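You operate a simulated robot arm through the tools that you are given. There is no shell and no other tool.

You run a simulated robot arm. Do the job below in one go: nothing can be reset, and whatever is moved stays where it is left.

Task
Share out the white cards on the top of the purple-edged table. At the end: the white card marked "29" from the top of the purple-edged table is in the grey clay bowl; the white cloth dabber stands on top of the plain beige sherd; the white card labelled "56" from the top of the purple-edged table is on top of the small orange pot on the top of the purple-edged table; the white card marked "92" from the top of the purple-edged table is on top of the small grey pot on the top of the purple-edged table; whatever was shut is shut again. Leave all else as you found it, and nothing knocked over.
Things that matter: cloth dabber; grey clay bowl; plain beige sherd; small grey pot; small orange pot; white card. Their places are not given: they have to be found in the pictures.

The check looks at the end state, three seconds after you hand in, the way a careful person would. Anything else that was tipped, shoved, dropped, spilled or broken makes it a failure. Flat cloth is picked up by pressing the open fingertips on it (5 to 10 N) and closing them slowly along it; thin cloth reads only 2 to 8 mm in the jaws.

Robot
A 6-joint arm with a two-finger gripper, fixed in place. Base frame: the origin is at the foot of the arm, x ahead of it, y to its left, z up; the work surface is at about z = 0. Units: mm, degrees, N and s.
With the tool pointing down near the work surface it reaches from about 240 to 620 mm from the base axis. Its first joint turns from -66.0 to 66.0 degrees. Payload 1.37 kg.
Tool frame: the origin (TCP) lies between the finger pads and is the grasp point; the fingertips stand 22 mm ahead of it; z points along the fingers, y is the line along which they close. The gripper opens to 92 mm; its body begins 65 mm behind the TCP.
Orientation is told as [roll, pitch, yaw] about the base's x, y, z axes, in that order, counted from this pose: with the fingers straight down and closing along the base's y, the tool's x points along the base's -x, its y along +y and its z along -z.

Tools
- The arm moves only by the tool arm_command. Its argument "moves" is a list of rows, each a list of 2 entries, a list of its own where there are three numbers: the shift along the tool's x, y, z in units of 25 mm (1.0 is 25 mm), then the turn, a rotation vector about the tool's x, y, z in units of 8 degrees (1.0 is 8 degrees). In form: [[[dx, dy, dz], [rx, ry, rz]], ...]. A call has 1 to 20 rows; each row shifts and turns the commanded pose from where the row before left it, along the tool's axes as they then stand. "claw" is the opening in per cent of the stroke, from 0 (shut) to 100 (fully open), set as the call begins (left out, the last holds). A call with a number of a shift or a turn outside -1 to 1 is refused whole. A row lasts 0.2 s, in which the tool goes at most 50 mm and 8.6 degrees; a call with a longer step from one row to the next is refused whole, and so is a gripper value outside its range. Where a pose cannot be reached the arm comes as near as it can. A force on the tool above 40 N (or 10 N above the force at the start of the call, whichever is more), or a blocked arm, ends the call early, and 0.2 s more pass. The fingers move at their own pace (about 59.9 mm/s each) and stop on an object; they squeeze with about 26 N. The grip force told is the motor's: it shows also when the fingers shut on nothing. Time passes only in rows, and 0.2 s behind the last, so rows that do not move let the fingers close. The reply holds the time, the measured pose of the TCP, the force on the tool along the base axes, the opening and the grip force, in the units named above and with some noise, with the torque about the TCP (base axes, N m) and any sound that the robot's microphone picked up, and new pictures: "pictures" is both (left out), scene, wrist or none.
- Cameras (640 x 400 px; columns grow to the right, rows downward): "scene" is fixed at [54.3, -465.4, 570.4]; the picture's right is [0.41, -0.91, 0.00], its down [-0.64, -0.29, -0.71] and it looks along [0.65, 0.29, -0.70] (base axes); focal length 242 px, centre (320, 200). "wrist" rides on the gripper at [71, 19, -102] in the tool frame; the picture's right is [-0.26, 0.96, 0.00], its down [-0.75, -0.20, -0.63] and it looks along [-0.60, -0.16, 0.78] (tool axes); focal length 280 px, centre (320, 200).
- point_at(camera, pixels): there is no depth. For up to 12 entries [column, row, z] of the newest picture of that camera ("zoom" is the newest enlarged one), the place [x, y] in the base frame at which the ray of that pixel passes the height z, good to about 2 mm. The clock stands still meanwhile.
- zoom(camera, box): a new picture of the part [left, top, right, bottom] of that camera's present view, enlarged. The clock stands still meanwhile.
- sign_off(): hands the job in; it is judged then, once.

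Open the gripper and draw the arm clear of the work before you hand the job in, unless the task says otherwise.

The tools are called as name(argument=value, ...) on one line, values as JSON. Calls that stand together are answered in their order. arm_command: Moves the arm, as the interface text tells. Its arguments: {"type":"object","properties":{"moves":{"type":"array","items":{"type":"array"}},"claw":{"type":"number"},"pictures":{"type":"string","enum":["both","scene","wrist","none"]}},"required":["moves"]} The other tools are called the same way: point_at (camera, pixels) gives the place at which the rays of pixels pass given heights; zoom (camera, box) takes an enlarged picture of a part of a camera's view; sign_off () hands the job in.

At the start:

```text
clock: 0.0
ee_pos: [440.3, -118.9, 350.9]
orientation: [0.0, -0.1, -0.1]
contact_force: [-0.6, 1.0, 0.7]
moment: [0.0, 0.0, -0.01]
grip_width: 92.2
gripper_force: 0.1
```

scene: 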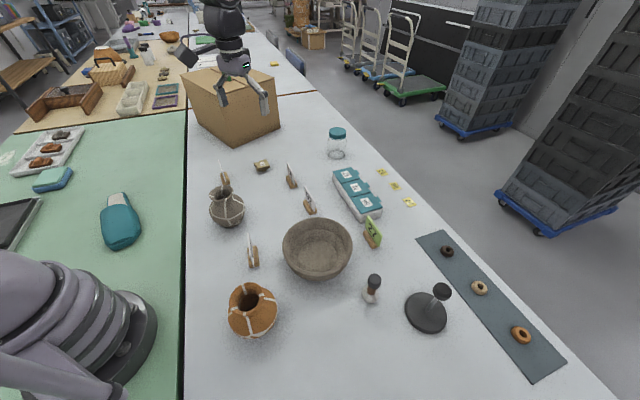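
wrist: 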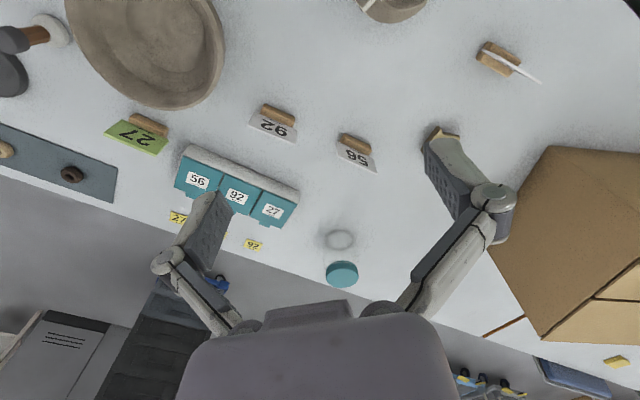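

The scene shows cards in wooden stands around (225,178), (291,175), (310,202), (253,253) and a green one at (372,232). I'll zoom in to identify everything.

zoom(camera="scene", box=[190, 140, 350, 240])

zoom(camera="scene", box=[200, 220, 400, 345])

zoom(camera="scene", box=[320, 150, 480, 250])

zoom(camera="scene", box=[0, 100, 190, 260])

zoom(camera="wrist", box=[220, 80, 400, 190])

```text
4.00 times, centred on (270, 190) of scene
```

zoom: 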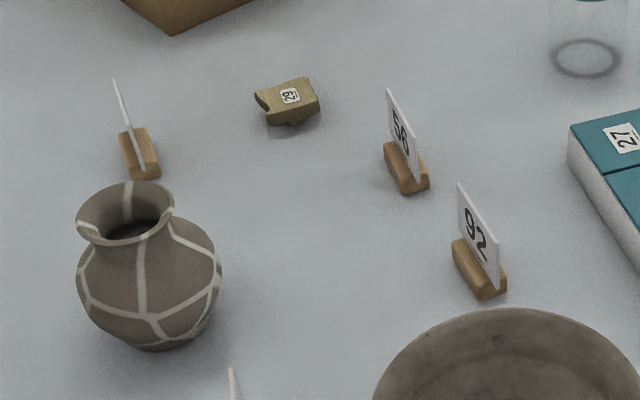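

```text
3.20 times, centred on (300, 282) of scene
```

zoom: 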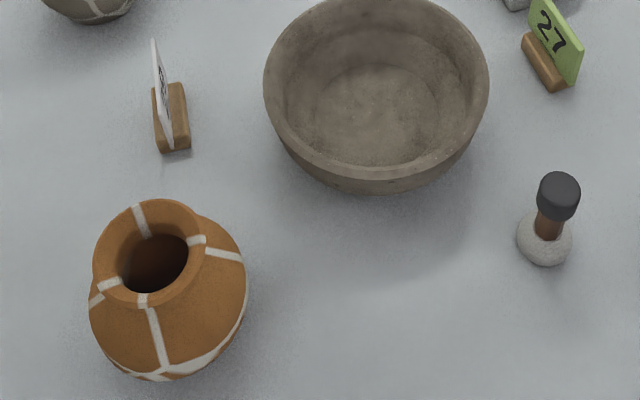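

```text
4.00 times, centred on (400, 200) of scene
```

zoom: 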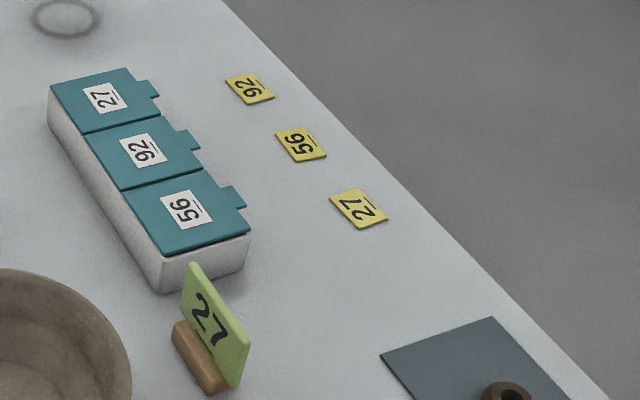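

```text
2.50 times, centred on (95, 180) of scene
```

zoom: 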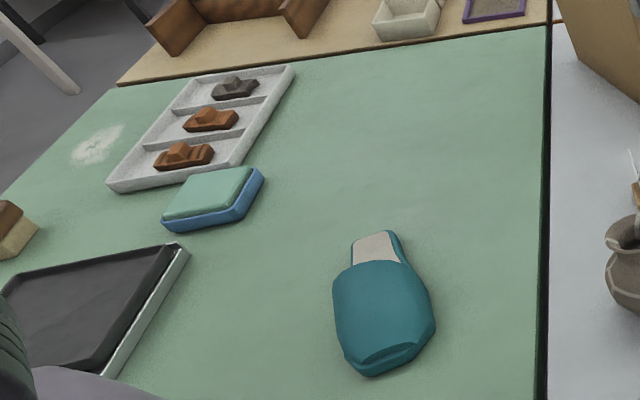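

```text
3.56 times, centred on (310, 135) of wrist
```

zoom: 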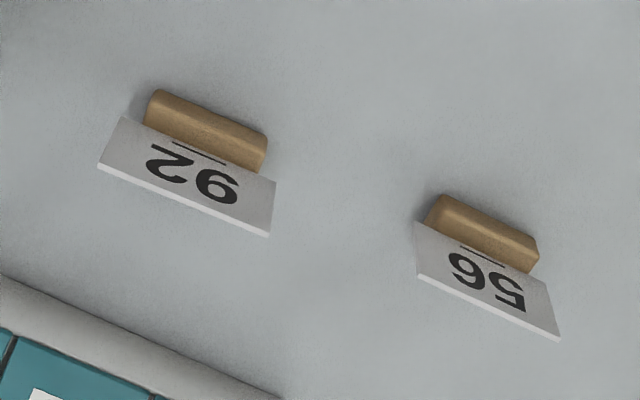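

Next I'll measure key positions and enlarge the small sherd, the far parts and the two unread cards.

zoom(camera="scene", box=[242, 153, 282, 178])

zoom(camera="scene", box=[340, 220, 580, 370])

zoom(camera="scene", box=[0, 0, 320, 150])

zoom(camera="wrist", box=[460, 20, 560, 100])

point_at(camera="scene", pixels=[[225, 186, 0], [293, 184, 0], [311, 211, 0], [254, 263, 0], [262, 168, 0], [372, 297, 0], [253, 330, 0], [228, 222, 0], [317, 265, 0], [186, 300, 0], [186, 120, 0], [372, 245, 0]])

```text
16.00 times, centred on (262, 166) of scene
```

zoom: 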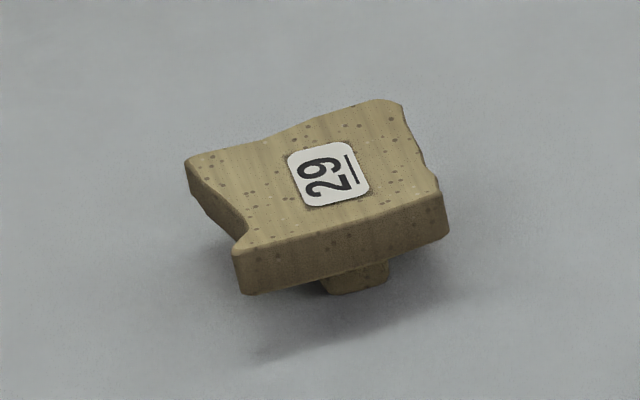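

```text
2.67 times, centred on (460, 295) of scene
```

zoom: 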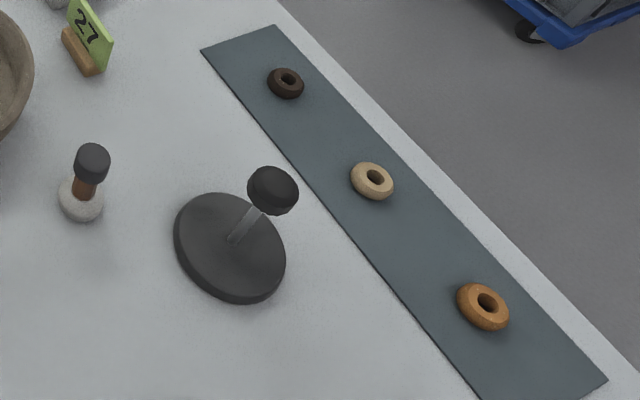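

```text
2.00 times, centred on (160, 75) of scene
```

zoom: 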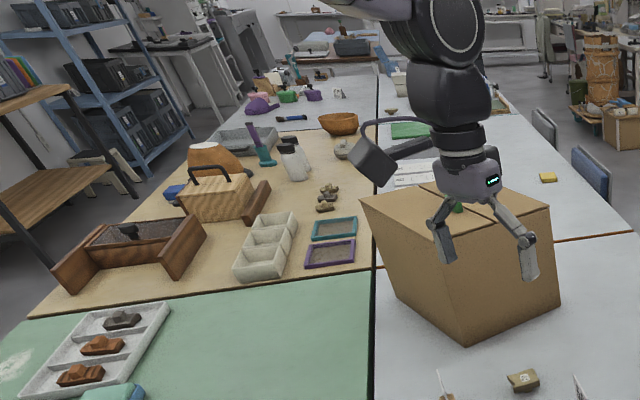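

```text
5.00 times, centred on (510, 60) of wrist
```

zoom: 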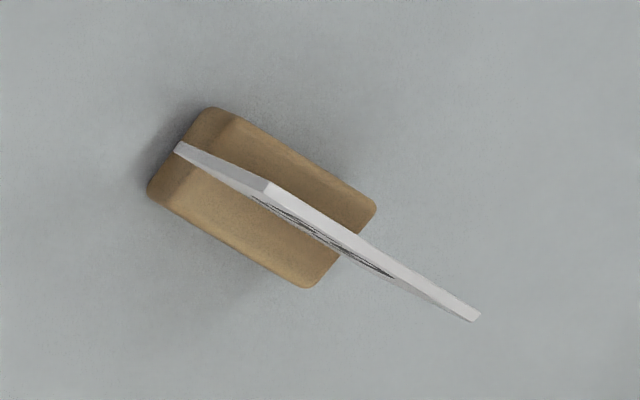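

```text
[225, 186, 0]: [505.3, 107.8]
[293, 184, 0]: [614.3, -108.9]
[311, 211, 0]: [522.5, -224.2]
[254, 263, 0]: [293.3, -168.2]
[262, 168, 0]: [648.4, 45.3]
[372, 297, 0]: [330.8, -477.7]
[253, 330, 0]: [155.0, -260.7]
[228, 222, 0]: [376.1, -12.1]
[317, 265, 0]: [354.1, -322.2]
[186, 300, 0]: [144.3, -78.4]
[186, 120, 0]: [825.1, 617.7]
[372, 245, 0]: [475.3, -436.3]
```

Cards 92 and 56 are readable, and the beige piece at scene (262,166) bears a 29 tag. The other two white cards, at scene (225,178) and (253,253), are still unread. I'll cross-check positions with the wrist camera.

point_at(camera="wrist", pixels=[[278, 115, 0], [355, 143, 0], [497, 60, 0], [150, 123, 0], [395, 5, 0], [150, 40, 0], [60, 30, 0]])

zoom(camera="scene", box=[205, 155, 265, 235])

zoom(camera="scene", box=[225, 225, 275, 275])

zoom(camera="scene", box=[215, 270, 295, 350])

zoom(camera="scene", box=[345, 260, 405, 310])

```text
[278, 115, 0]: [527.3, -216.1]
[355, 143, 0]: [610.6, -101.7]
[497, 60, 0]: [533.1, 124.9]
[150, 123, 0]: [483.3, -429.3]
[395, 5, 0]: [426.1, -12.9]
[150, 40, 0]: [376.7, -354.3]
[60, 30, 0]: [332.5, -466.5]
```

```text
5.00 times, centred on (235, 195) of scene
```

zoom: 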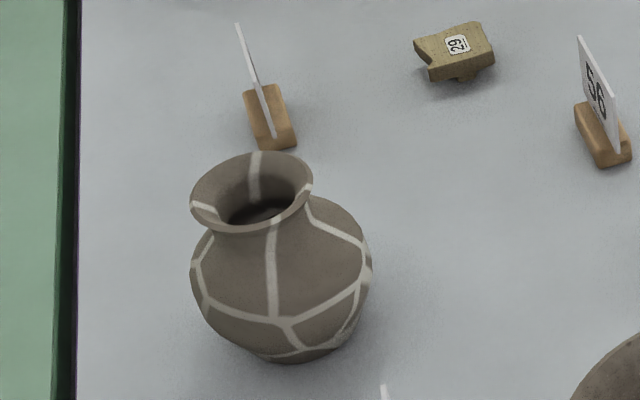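

```text
8.00 times, centred on (250, 250) of scene
```

zoom: 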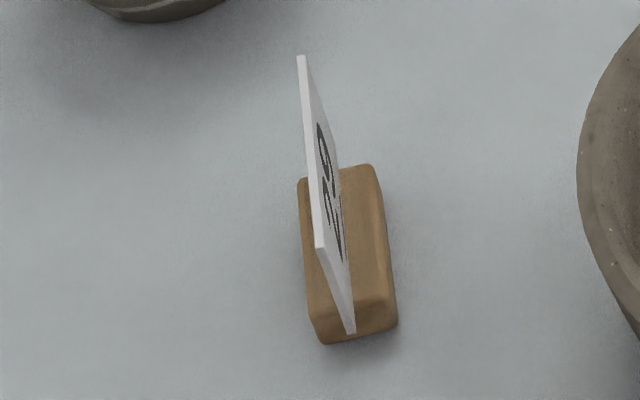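

```text
5.00 times, centred on (255, 310) of scene
```

zoom: 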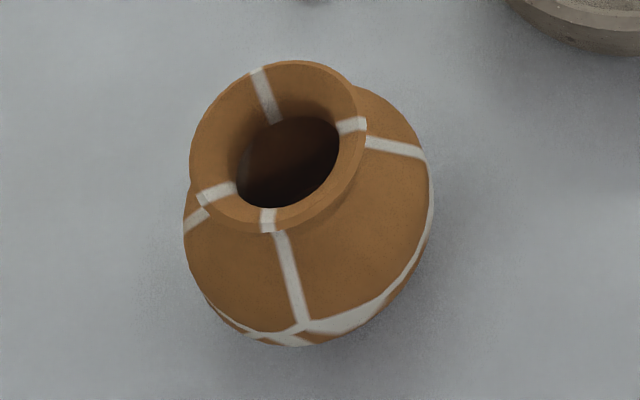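

```text
8.00 times, centred on (375, 285) of scene
```

zoom: 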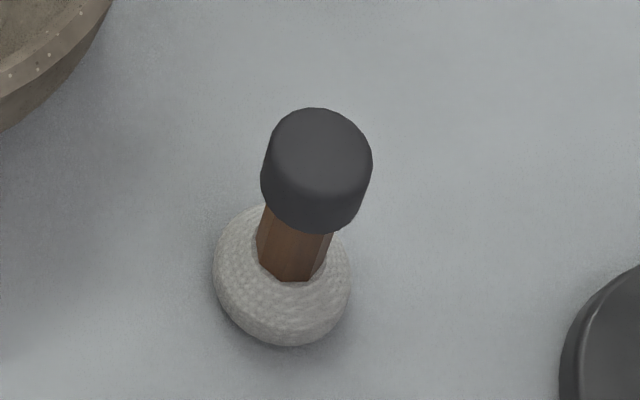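

Card D at scene (253,253) shows part of a number. I'll take several ray intersections to get the card's size, height and orientation.

point_at(camera="scene", pixels=[[254, 266.6, 0], [254, 266.6, 10], [250, 255.6, 30], [250, 255.6, 40], [250, 255.6, 50], [247.75, 231.9, 40], [247.75, 231.9, 50], [252.5, 245.6, 15], [253.7, 267, 0], [259.4, 265, 0], [256, 245.5, 15], [247.7, 247.5, 15]])

zoom(camera="wrist", box=[230, 90, 310, 140])

```text
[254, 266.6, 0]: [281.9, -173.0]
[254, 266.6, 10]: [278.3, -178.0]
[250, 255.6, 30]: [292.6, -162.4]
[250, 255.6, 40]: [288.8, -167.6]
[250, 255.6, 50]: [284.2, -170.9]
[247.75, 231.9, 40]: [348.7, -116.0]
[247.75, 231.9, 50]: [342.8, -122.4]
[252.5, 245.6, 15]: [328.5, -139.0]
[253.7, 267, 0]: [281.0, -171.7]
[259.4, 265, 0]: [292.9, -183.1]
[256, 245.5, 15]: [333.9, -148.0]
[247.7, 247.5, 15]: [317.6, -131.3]
```

```text
8.00 times, centred on (270, 115) of wrist
```

zoom: 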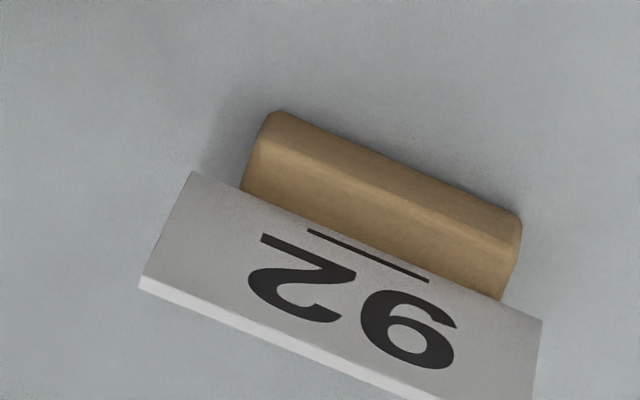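

Card D appears to be about 76 mm long and 50 mm tall. I'll zoom tighter on its face to read the digits, and also on card A.

zoom(camera="scene", box=[242, 236, 262, 256])

zoom(camera="wrist", box=[485, 40, 545, 85])

zoom(camera="scene", box=[175, 150, 215, 180])

```text
16.00 times, centred on (252, 246) of scene
```

zoom: 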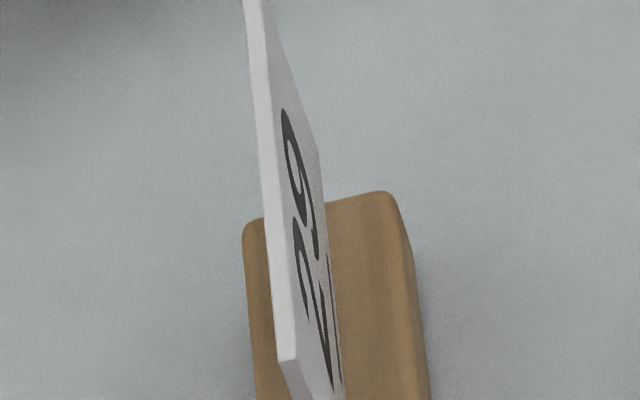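

```text
8.89 times, centred on (515, 62) of wrist
```

zoom: 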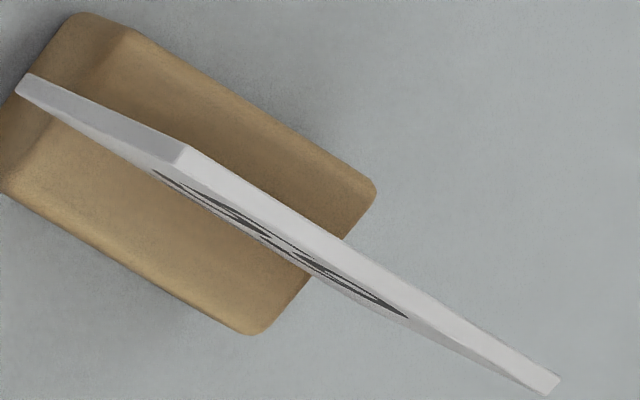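

```text
13.33 times, centred on (195, 165) of scene
```

zoom: 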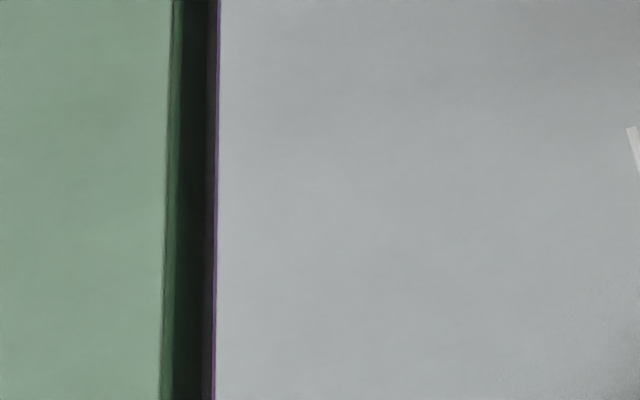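

The main table has a purple edge and card D reads "29". I'll move the wrist camera to look at card A's face and at the pots.

arm_command(moves=[[[-0.206, 0.531, 0.863], [0, 0, 0]], [[-0.206, 0.531, 0.863], [0, 0, 0]], [[-0.206, 0.531, 0.863], [0, 0, 0]], [[-0.206, 0.531, 0.863], [0, 0, 0]], [[-0.206, 0.531, 0.863], [0, 0, 0]], [[-0.206, 0.531, 0.863], [0, 0, 0]], [[-0.206, 0.531, 0.863], [0, 0, 0]], [[0, 0, 0], [0, 0, -0.9375]], [[0, 0, 0], [0, 0, -0.9375]], [[0, 0, 0], [0, 0, -0.9375]], [[0, 0, 0], [0, 0, -0.9375]], [[0, 0, 0], [0, 0, -0.9375]], [[0, 0, 0], [0, 0, -0.9375]], [[0, 0, 0], [0, 0, -0.9375]], [[0, 0, 0], [0, 0, -0.9375]], [[0, 0, 0], [0, 0, -0.9375]], [[0, 0, 0], [0, 0, -0.9375]]])

```text
clock: 3.6
ee_pos: [476.0, -26.6, 198.4]
orientation: [0.0, 0.0, 75.1]
contact_force: [-0.2, 0.8, -0.8]
moment: [0.01, -0.01, -0.01]
grip_width: 92.0
gripper_force: 0.0
```

scene: 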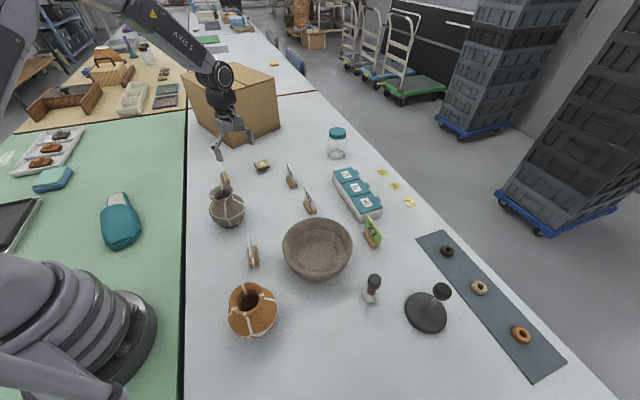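
wrist: 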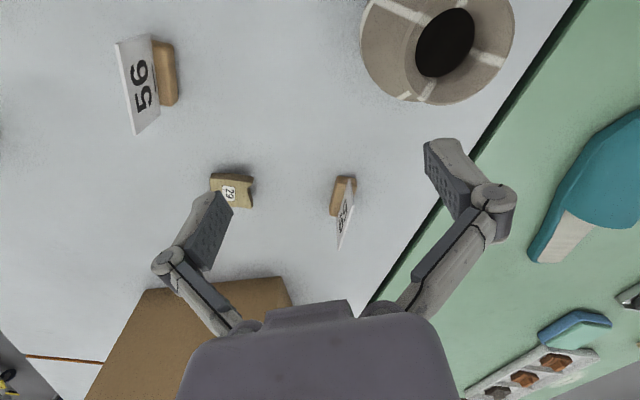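

Card A at wrist (345,210) now shows some of its face. I'll zoom in on it, on the sherd and on the pot mouth.

zoom(camera="wrist", box=[315, 165, 375, 255])

zoom(camera="wrist", box=[190, 160, 270, 220])

zoom(camera="wrist", box=[100, 20, 200, 140])

point_at(camera="wrist", pixels=[[340, 197, 0], [232, 190, 15], [212, 205, 0], [252, 208, 0], [166, 73, 0], [445, 42, 80], [360, 10, 80], [515, 40, 80], [440, 250, 0]])

```text
4.44 times, centred on (345, 210) of wrist
```

zoom: 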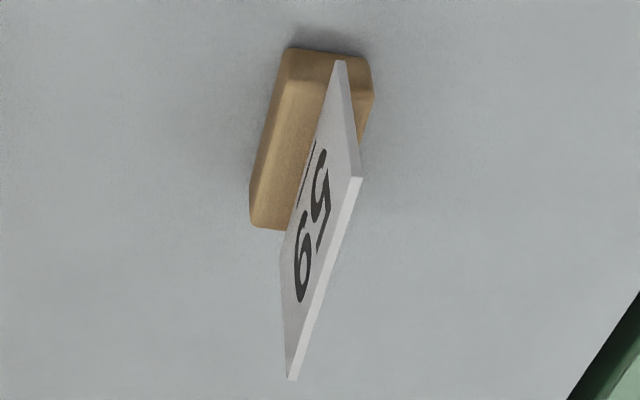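

```text
6.67 times, centred on (230, 190) of wrist
```

zoom: 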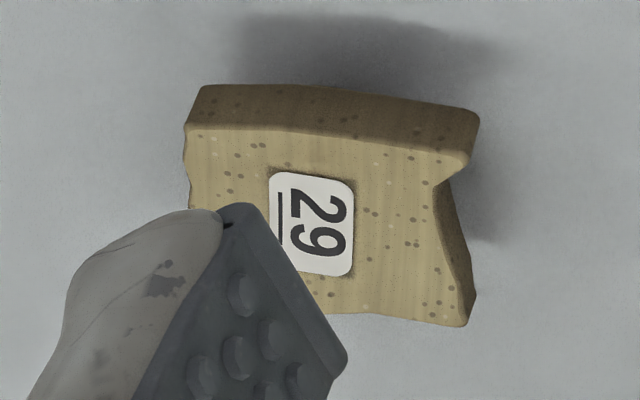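

```text
3.33 times, centred on (150, 80) of wrist
```

zoom: 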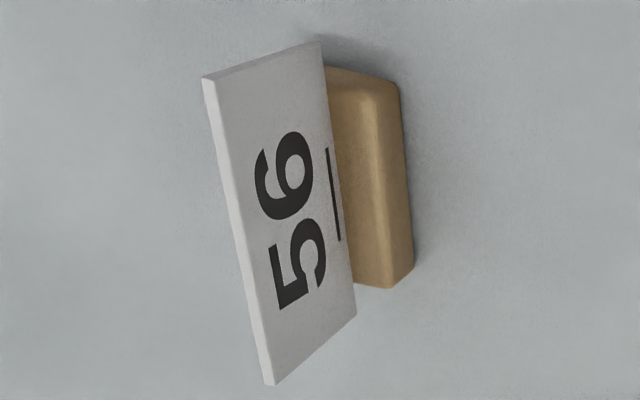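

```text
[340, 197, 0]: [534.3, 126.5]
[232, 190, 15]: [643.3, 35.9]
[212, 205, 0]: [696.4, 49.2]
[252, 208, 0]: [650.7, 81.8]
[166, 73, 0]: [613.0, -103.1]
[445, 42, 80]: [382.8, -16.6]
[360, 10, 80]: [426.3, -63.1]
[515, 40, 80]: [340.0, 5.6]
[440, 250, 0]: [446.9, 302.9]
```

I'll enlarge card A's digits further.

zoom(camera="wrist", box=[334, 195, 354, 235])

zoom(camera="wrist", box=[350, 0, 530, 110])

```text
10.00 times, centred on (344, 215) of wrist
```

zoom: 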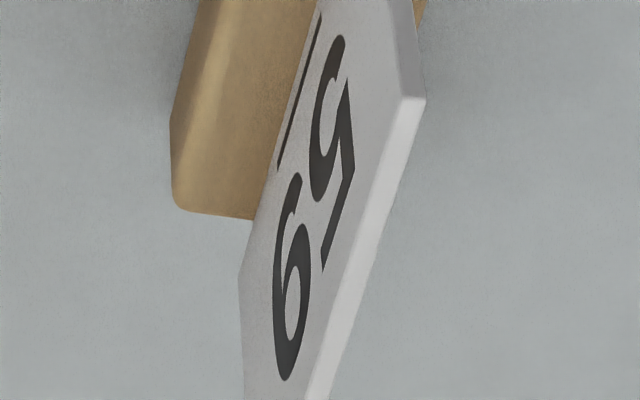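

```text
3.56 times, centred on (440, 55) of wrist
```

zoom: 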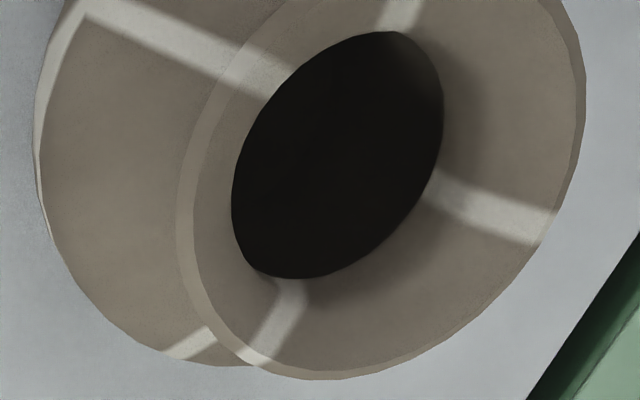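

Card A decodes as "59", a decoy, so the targets are D=29, B=56 and C=92. Next I'll triangulate card B's corners and the sherd's features from this wrist view.

point_at(camera="wrist", pixels=[[114.9, 44, 50], [136.5, 135.6, 50], [114.9, 44, 55], [136.5, 135.6, 55], [150, 32.6, 0], [161.1, 114.5, 0], [150, 32.6, 10], [161.1, 114.5, 10], [162, 101, 15], [153, 45, 15]])

point_at(camera="scene", pixels=[[262, 162, 20], [254, 164, 20], [258, 170, 20], [269, 167.5, 20], [267, 159.5, 20], [264.5, 171, 0]])

```text
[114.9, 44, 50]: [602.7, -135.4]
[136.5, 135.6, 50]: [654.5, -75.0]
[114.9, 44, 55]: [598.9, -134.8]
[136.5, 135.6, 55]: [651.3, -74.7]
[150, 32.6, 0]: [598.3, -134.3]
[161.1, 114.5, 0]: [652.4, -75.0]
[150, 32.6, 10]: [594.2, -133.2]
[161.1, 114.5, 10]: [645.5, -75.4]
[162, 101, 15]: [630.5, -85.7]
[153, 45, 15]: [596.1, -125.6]
```

```text
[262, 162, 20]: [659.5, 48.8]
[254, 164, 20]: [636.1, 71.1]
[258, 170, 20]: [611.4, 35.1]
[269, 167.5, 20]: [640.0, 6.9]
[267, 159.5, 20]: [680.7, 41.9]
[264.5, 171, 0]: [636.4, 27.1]
```

Card B spans roughly (600,-134) to (652,-75) and stands vertical, about 52 mm tall. I'll start with card D (29), hovering above it with the fingers closing across its faces.

arm_command(moves=[[[0, 0, 0], [0, 0, 0.875]], [[0, 0, 0], [0, 0, 0.875]], [[0, 0, 0], [0, 0, 0.875]], [[0, 0, 0], [0, 0, 0.875]], [[0, 0, 0], [0, 0, 0.875]], [[0.9, 0.054, 0.124], [0, 0, 0]], [[0.9, 0.054, 0.124], [0, 0, 0]], [[0.9, 0.054, 0.124], [0, 0, 0]], [[0.9, 0.054, 0.124], [0, 0, 0]], [[0.9, 0.054, 0.124], [0, 0, 0]], [[0.9, 0.054, 0.124], [0, 0, 0]], [[0.9, 0.054, 0.124], [0, 0, 0]], [[0.9, 0.054, 0.124], [0, 0, 0]], [[0.9, 0.054, 0.124], [0, 0, 0]]])

```text
clock: 6.6
ee_pos: [312.0, -148.8, 170.3]
orientation: [-0.2, -0.1, 40.0]
contact_force: [0.1, 0.1, -0.4]
moment: [-0.01, 0.01, 0.0]
grip_width: 91.9
gripper_force: 0.1
```

scene: 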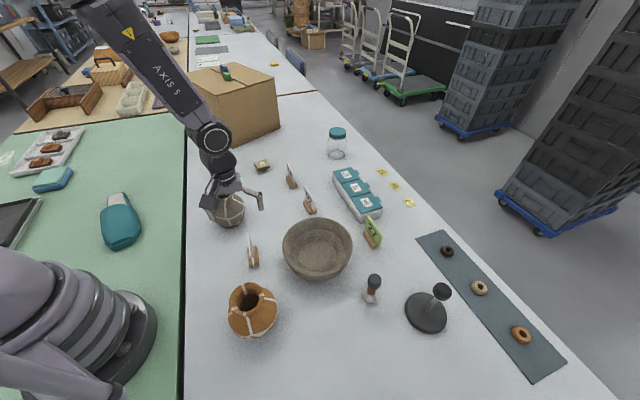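
wrist: 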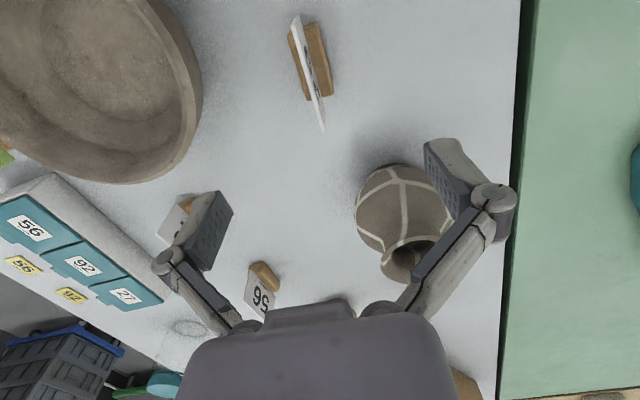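

Card D is at wrist (310,70). I'll zoom in to read it and measure its line.

zoom(camera="wrist", box=[270, 5, 360, 135])

zoom(camera="wrist", box=[340, 140, 470, 290])

zoom(camera="wrist", box=[150, 180, 290, 320])

```text
3.08 times, centred on (315, 70) of wrist
```

zoom: 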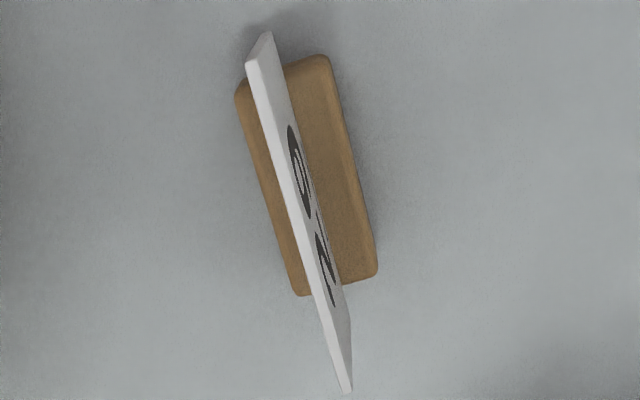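

```text
2.67 times, centred on (405, 215) of wrist
```

zoom: 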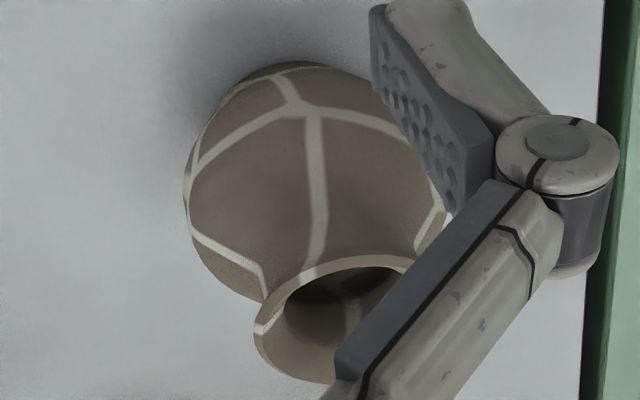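

```text
2.86 times, centred on (220, 250) of wrist
```

zoom: 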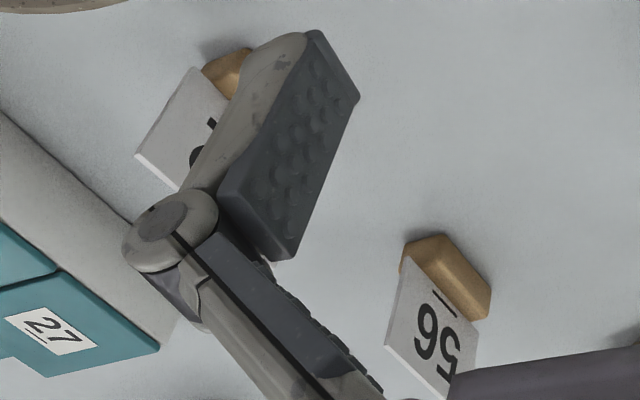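

Card D reads 29 from this side too. I'll locate its top-edge ends, the holder ends and the bowl in this view.

point_at(camera="wrist", pixels=[[294.9, 21.3, 50], [323.8, 131, 50], [294.9, 21.3, 55], [323.8, 131, 55], [289, 33, 15], [307.5, 99.5, 15], [317.5, 22.7, 15], [332, 91.4, 15], [324, 108, 5], [300, 16, 5]])

point_at(camera="scene", pixels=[[317, 223, 70], [283, 247, 70], [352, 245, 70], [312, 278, 70], [318, 268, 10], [317, 223, 80], [312, 278, 80]])

```text
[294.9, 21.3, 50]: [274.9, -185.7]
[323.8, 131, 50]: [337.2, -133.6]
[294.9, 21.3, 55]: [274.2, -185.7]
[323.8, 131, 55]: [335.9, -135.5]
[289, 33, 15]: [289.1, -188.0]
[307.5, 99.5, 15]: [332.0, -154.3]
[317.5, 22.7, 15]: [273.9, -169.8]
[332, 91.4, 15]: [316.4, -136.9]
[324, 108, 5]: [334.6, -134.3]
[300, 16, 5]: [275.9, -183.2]
```

```text
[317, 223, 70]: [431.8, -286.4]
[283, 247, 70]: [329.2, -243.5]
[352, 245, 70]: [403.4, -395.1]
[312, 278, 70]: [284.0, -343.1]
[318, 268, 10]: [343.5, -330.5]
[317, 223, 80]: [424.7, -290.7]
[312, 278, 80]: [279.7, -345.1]
```

The scene and wrist rays disagree at z=50, so the cards probably sit higher. I'll check with scene rays at other heights.

point_at(camera="scene", pixels=[[250, 255.6, 70], [250, 255.6, 80], [247.75, 231.9, 70], [247.75, 231.9, 80], [254, 266.6, 20], [254, 266.6, 30], [287, 162.5, 70], [287, 162.5, 80], [295, 185, 10], [295, 185, 20], [295, 185, 30]])

zoom(camera="scene", box=[275, 155, 335, 225])

zoom(camera="scene", box=[230, 225, 275, 275])

```text
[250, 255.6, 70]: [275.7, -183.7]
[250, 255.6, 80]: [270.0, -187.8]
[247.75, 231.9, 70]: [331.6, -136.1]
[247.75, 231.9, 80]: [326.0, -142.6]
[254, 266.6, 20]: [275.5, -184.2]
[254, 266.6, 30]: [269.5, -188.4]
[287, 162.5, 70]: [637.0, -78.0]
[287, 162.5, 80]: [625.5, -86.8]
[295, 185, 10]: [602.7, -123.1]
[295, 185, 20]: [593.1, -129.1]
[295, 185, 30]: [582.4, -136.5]
```

```text
5.71 times, centred on (305, 190) of scene
```

zoom: 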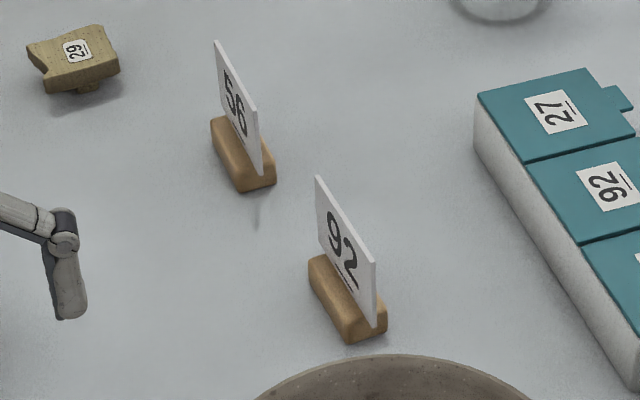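

```text
8.00 times, centred on (252, 250) of scene
```

zoom: 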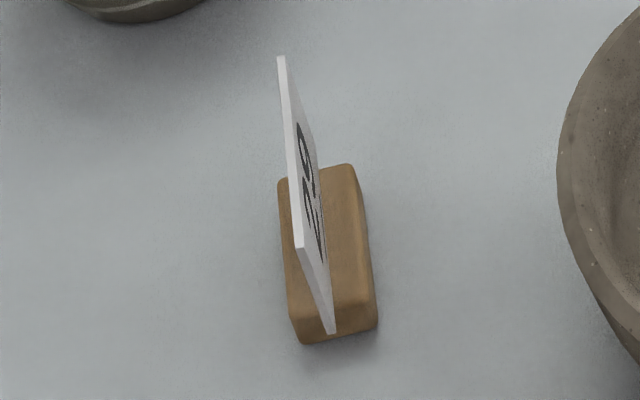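

Rays agree at card z of about 20 to 70, with D centred near (304.5,-160) at azimuth 39.7°. I'll partly close the jaws and descend to z≈100 above it.

arm_command(moves=[[[0.13, -0.038, 0.7], [0, 0, 0]], [[0.13, -0.038, 0.7], [0, 0, 0]], [[0.13, -0.038, 0.7], [0, 0, 0]], [[0.13, -0.038, 0.7], [0, 0, 0]], [[0, 0, 0], [0, 0, 0]]], claw=50)

```text
clock: 7.8
ee_pos: [305.8, -160.7, 99.1]
orientation: [0.0, -0.1, 40.0]
contact_force: [-0.4, -0.5, -0.4]
moment: [0.0, 0.01, 0.01]
grip_width: 46.0
gripper_force: 0.0
```

scene: 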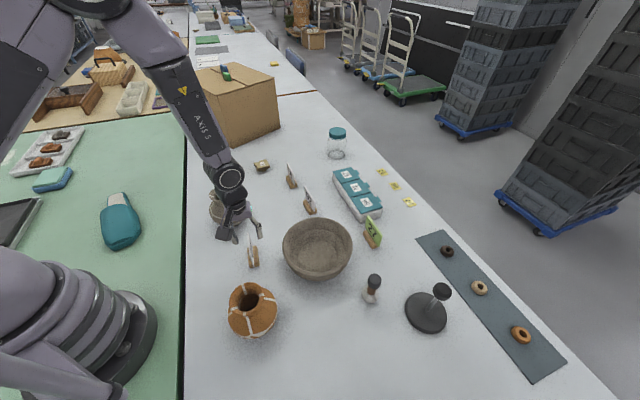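
wrist: 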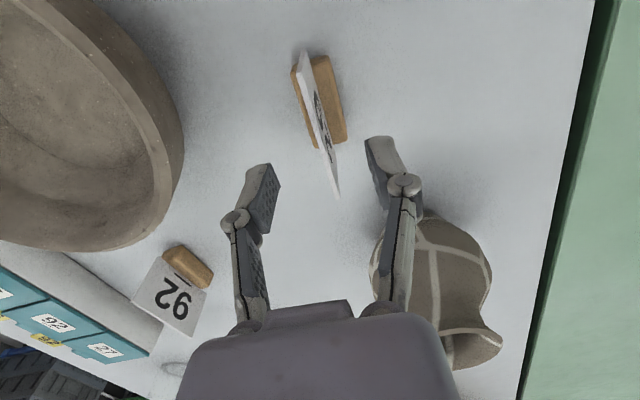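

The card lies between the fingers at wrist (320,125). I'll zoom to refine the alignment.

zoom(camera="wrist", box=[250, 35, 410, 205])

point_at(camera="wrist", pixels=[[303, 55, 70], [337.5, 195, 70], [320, 125, 70], [291, 71, 20], [326, 55, 20], [310, 147, 20], [347, 140, 20], [338, 160, 20]])

```text
2.35 times, centred on (330, 120) of wrist
```

zoom: 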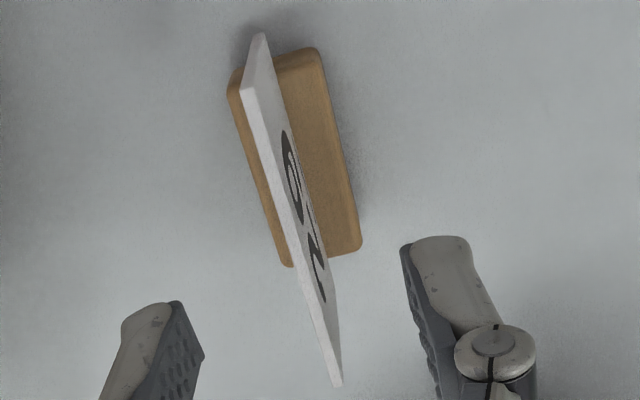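

```text
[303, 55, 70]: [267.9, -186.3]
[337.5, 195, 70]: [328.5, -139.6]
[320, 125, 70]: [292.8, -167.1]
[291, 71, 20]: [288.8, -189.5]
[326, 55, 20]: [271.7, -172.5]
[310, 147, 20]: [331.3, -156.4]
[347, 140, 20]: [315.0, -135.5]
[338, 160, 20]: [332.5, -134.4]
```

Card centre is about (302.5,-161.5), so I shift 1.5 mm sideways and descend to z≈52, tips above the holder.

arm_command(moves=[[[0.04, 0.02, 0.627], [0, 0, 0]], [[0.04, 0.02, 0.627], [0, 0, 0]], [[0.04, 0.02, 0.627], [0, 0, 0]], [[0, 0, 0], [0, 0, 0]]])

zoom(camera="scene", box=[200, 200, 300, 280])

```text
clock: 8.8
ee_pos: [301.1, -162.2, 53.9]
orientation: [-0.1, 0.1, 40.0]
contact_force: [0.2, -0.3, -1.1]
moment: [-0.01, -0.01, 0.02]
grip_width: 46.2
gripper_force: 0.1
```

scene: 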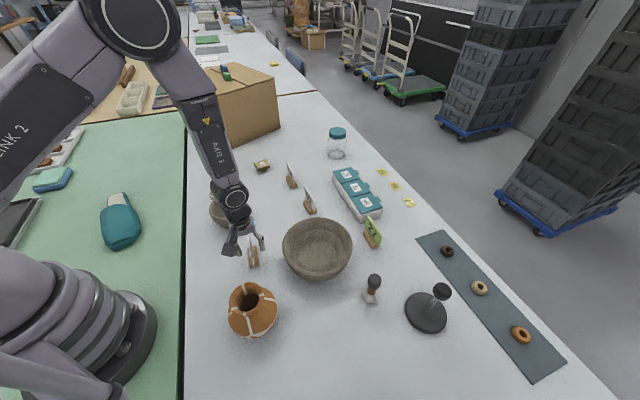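
wrist: 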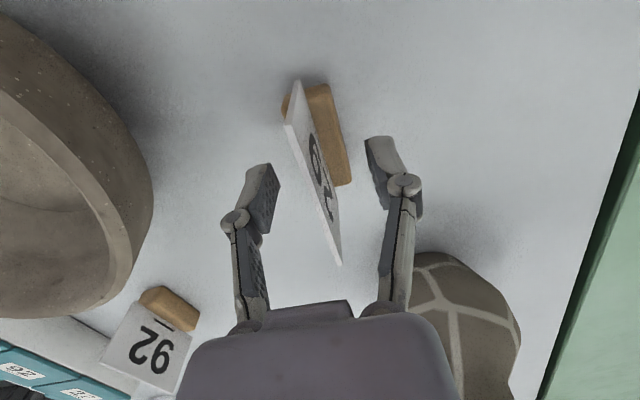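

```text
5.00 times, centred on (250, 240) of scene
```

zoom: 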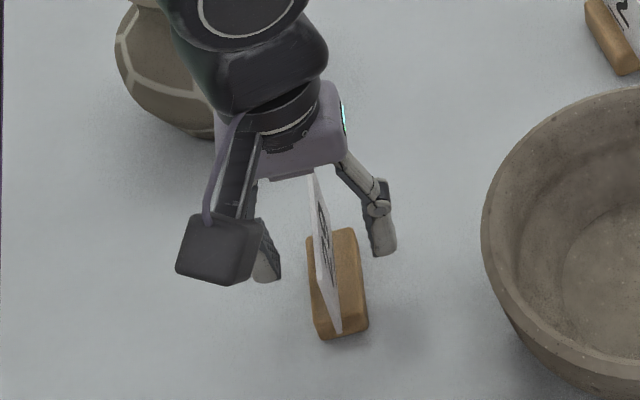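

The fingers straddle the card above the holder, so I close on it.

arm_command(moves=[[[0, 0, 0], [0, 0, 0]], [[0, 0, 0], [0, 0, 0]], [[0, 0, 0], [0, 0, 0]], [[0, 0, 0], [0, 0, 0]]], claw=0)

zoom(camera="scene", box=[200, 200, 300, 280])

```text
clock: 9.8
ee_pos: [302.7, -161.6, 53.7]
orientation: [-0.1, 0.1, 39.9]
contact_force: [-0.6, 0.8, 0.3]
moment: [0.0, -0.01, 0.01]
grip_width: 6.0
gripper_force: 25.8
```

scene: 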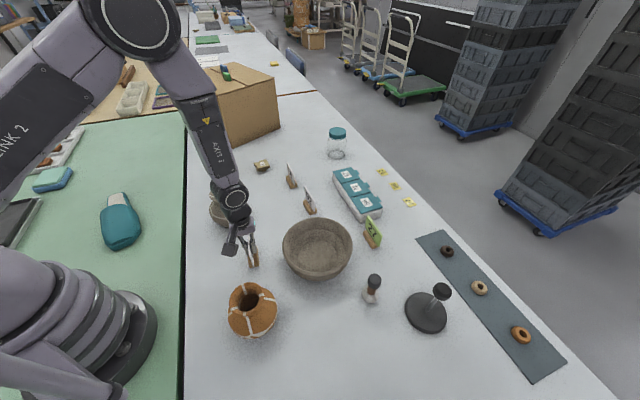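
wrist: 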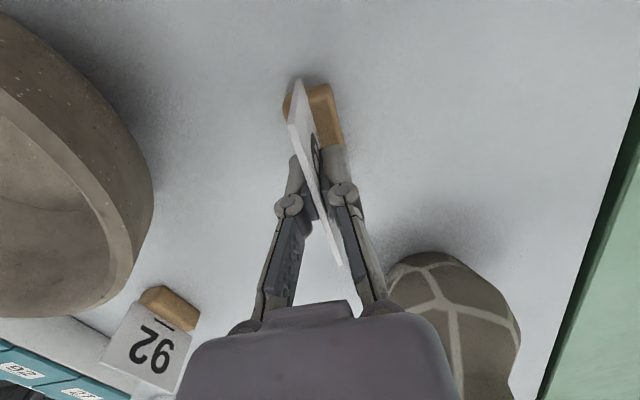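

```text
5.00 times, centred on (250, 240) of scene
```

zoom: 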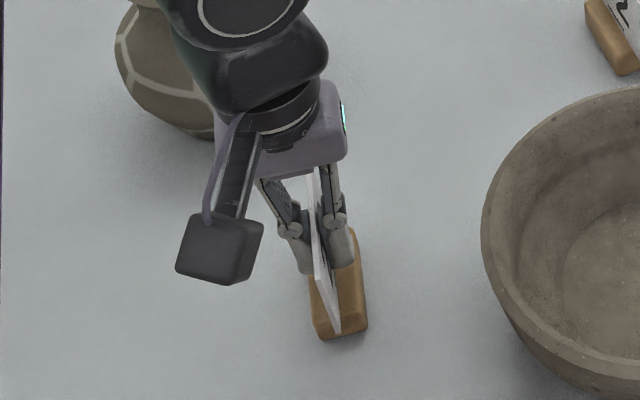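

The card is gripped at 6 mm width. I lift straight up 40 mm and see whether the holder comes along.

arm_command(moves=[[[0, 0, -0.3], [0, 0, 0]], [[0, 0, -0.3], [0, 0, 0]], [[0, 0, -0.5], [0, 0, 0]], [[0, 0, -0.5], [0, 0, 0]], [[0, 0, 0], [0, 0, 0]]])

zoom(camera="scene", box=[200, 200, 300, 280])

```text
clock: 11.0
ee_pos: [301.2, -159.0, 92.5]
orientation: [0.0, 0.0, 40.0]
contact_force: [0.0, 0.4, 0.0]
moment: [-0.01, -0.01, 0.03]
grip_width: 5.8
gripper_force: 26.0
```

scene: 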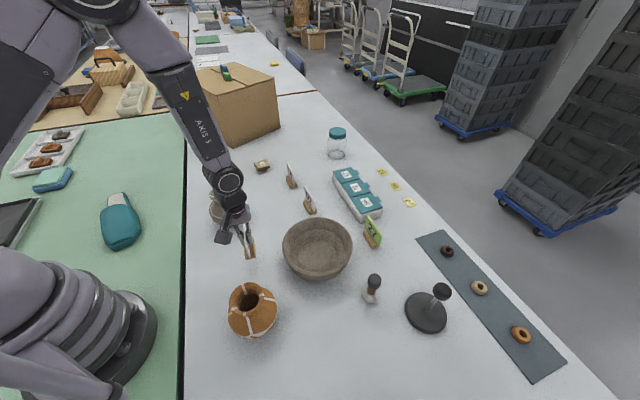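
wrist: 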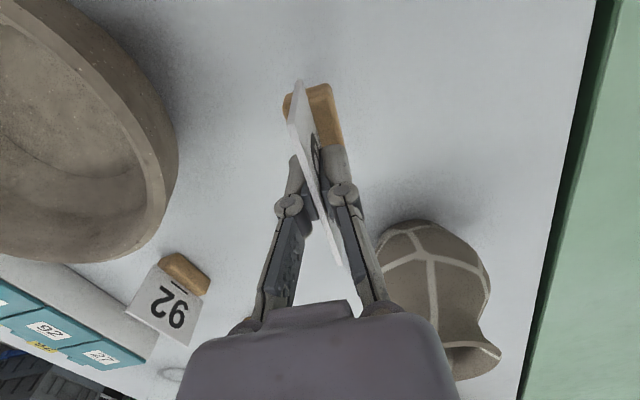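

```text
5.00 times, centred on (250, 240) of scene
```

zoom: 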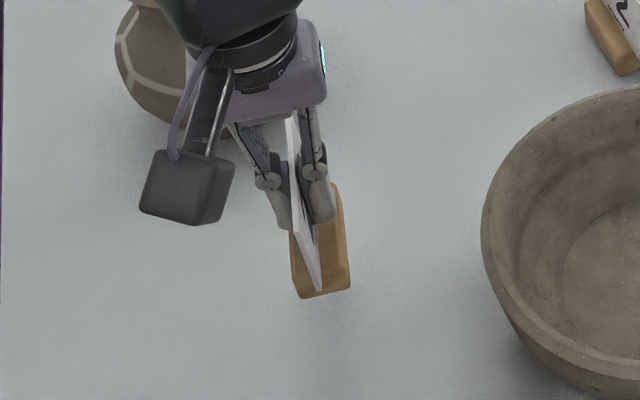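

The holder lifts with the card, so they are one piece. I raise it and carry it over to the bowl, whose centre I estimate near (355,-317).

arm_command(moves=[[[0, 0, -1], [0, 0, 0]], [[0, 0, -1], [0, 0, 0]], [[0, 0, -1], [0, 0, 0]], [[0.344, -0.89, 0], [0, 0, 0]], [[0.344, -0.89, 0], [0, 0, 0]], [[0.344, -0.89, 0], [0, 0, 0]], [[0.344, -0.89, 0], [0, 0, 0]], [[0.344, -0.89, 0], [0, 0, 0]], [[0.344, -0.89, 0], [0, 0, 0]], [[0.344, -0.89, 0], [0, 0, 0]], [[0, 0, 0], [0, 0, 0]]])

point_at(camera="scene", pixels=[[317, 254, 8], [317, 254, 15]])

zoom(camera="scene", box=[250, 180, 390, 300])

```text
clock: 13.4
ee_pos: [356.4, -316.9, 170.8]
orientation: [0.0, -0.1, 40.0]
contact_force: [0.8, -1.0, -0.2]
moment: [0.0, -0.03, -0.01]
grip_width: 6.1
gripper_force: 26.6
```

scene: 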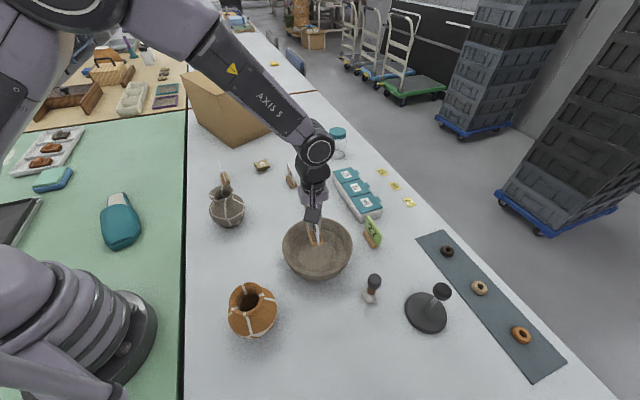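
wrist: 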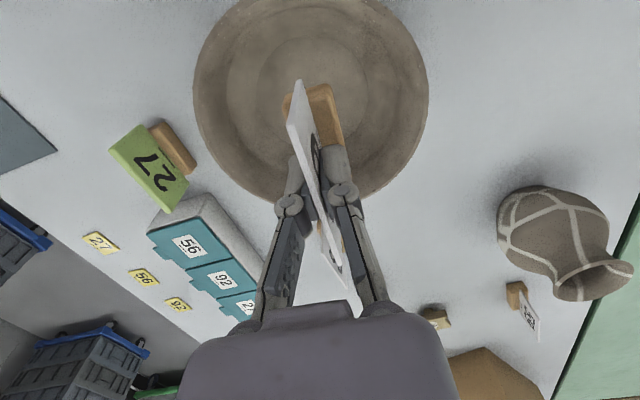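

```text
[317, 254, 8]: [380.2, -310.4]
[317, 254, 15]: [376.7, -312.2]
```

```text
3.33 times, centred on (320, 240) of scene
```

zoom: 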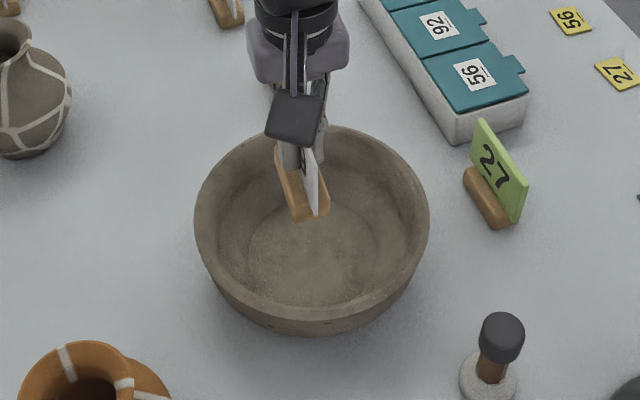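

I check the bowl centre with both cameras before lowering.

point_at(camera="wrist", pixels=[[193, 97, 75], [428, 100, 75], [310, 207, 75], [307, 100, 10], [240, 95, 10], [385, 95, 10]])

point_at(camera="scene", pixels=[[282.5, 246.6, 75], [353, 246.6, 75], [317.6, 217.5, 75], [317.6, 275.6, 75]])

zoom(camera="wrist", box=[180, 0, 440, 220])

```text
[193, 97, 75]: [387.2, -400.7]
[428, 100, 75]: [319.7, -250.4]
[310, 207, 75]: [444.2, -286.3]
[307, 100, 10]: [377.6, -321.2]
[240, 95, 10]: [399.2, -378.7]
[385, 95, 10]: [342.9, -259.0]
```

```text
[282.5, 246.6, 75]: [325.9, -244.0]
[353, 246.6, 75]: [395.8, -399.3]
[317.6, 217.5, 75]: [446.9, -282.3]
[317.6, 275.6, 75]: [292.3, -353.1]
```

```text
1.82 times, centred on (310, 110) of wrist
```

zoom: 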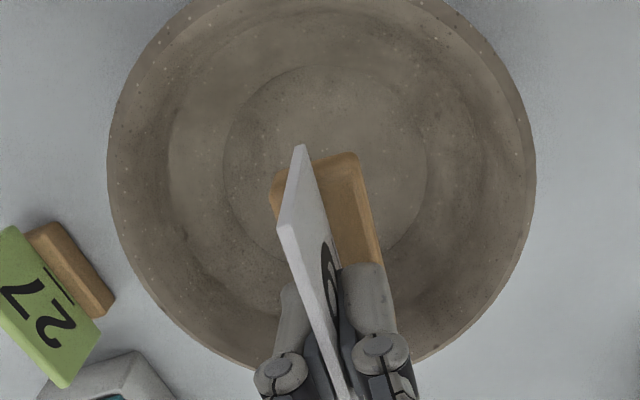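

Bowl centre is about (368,-318) with a floor circle of decent size. I shift there and lower most of the way.

arm_command(moves=[[[-0.33, -0.33, 0], [0, 0, 0]], [[0, 0, 0.76], [0, 0, 0]], [[0, 0, 0.76], [0, 0, 0]], [[0, 0, 0.76], [0, 0, 0]], [[0, 0, 0.76], [0, 0, 0]], [[0, 0, 0.76], [0, 0, 0]], [[0, 0, 0], [0, 0, 0]]])

zoom(camera="scene", box=[250, 180, 390, 300])

```text
clock: 15.0
ee_pos: [367.3, -318.6, 75.9]
orientation: [-0.1, -0.1, 40.0]
contact_force: [-1.0, -0.5, -1.0]
moment: [0.0, -0.02, 0.04]
grip_width: 6.1
gripper_force: 26.6
```

scene: 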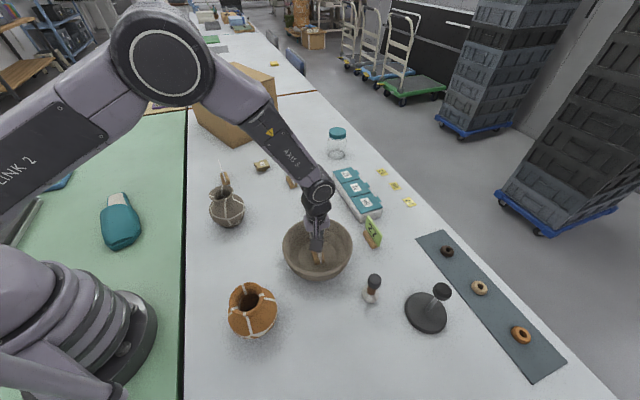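
wrist: 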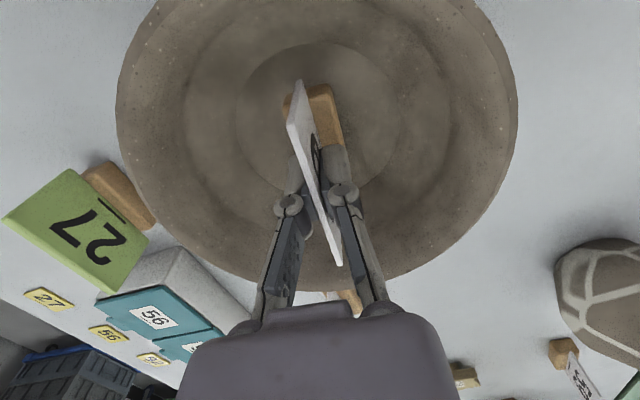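

```text
3.33 times, centred on (320, 240) of scene
```

zoom: 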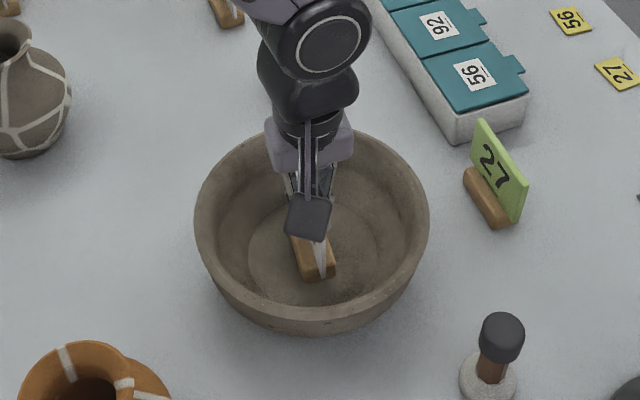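

The stand hangs just above the bowl floor, so I lower it in small steps while watching force.

arm_command(moves=[[[0, 0, 0.12], [0, 0, 0]], [[0, 0, 0.12], [0, 0, 0]], [[0, 0, 0], [0, 0, 0]]], pictures="none")

```text
clock: 15.8
ee_pos: [368.0, -318.8, 68.0]
orientation: [0.0, -0.2, 40.1]
contact_force: [0.0, 0.4, -0.1]
moment: [0.0, 0.03, 0.02]
grip_width: 6.0
gripper_force: 26.0
```

No contact yet at z=68, so I continue in 2 mm steps.

arm_command(moves=[[[0, 0, 0.08], [0, 0, 0]], [[0, 0, 0.08], [0, 0, 0]], [[0, 0, 0], [0, 0, 0]]], pictures="none")

```text
clock: 16.6
ee_pos: [368.4, -318.5, 65.7]
orientation: [-0.1, -0.1, 40.0]
contact_force: [0.2, -0.9, 1.0]
moment: [0.0, -0.01, -0.02]
grip_width: 6.1
gripper_force: 25.7
```

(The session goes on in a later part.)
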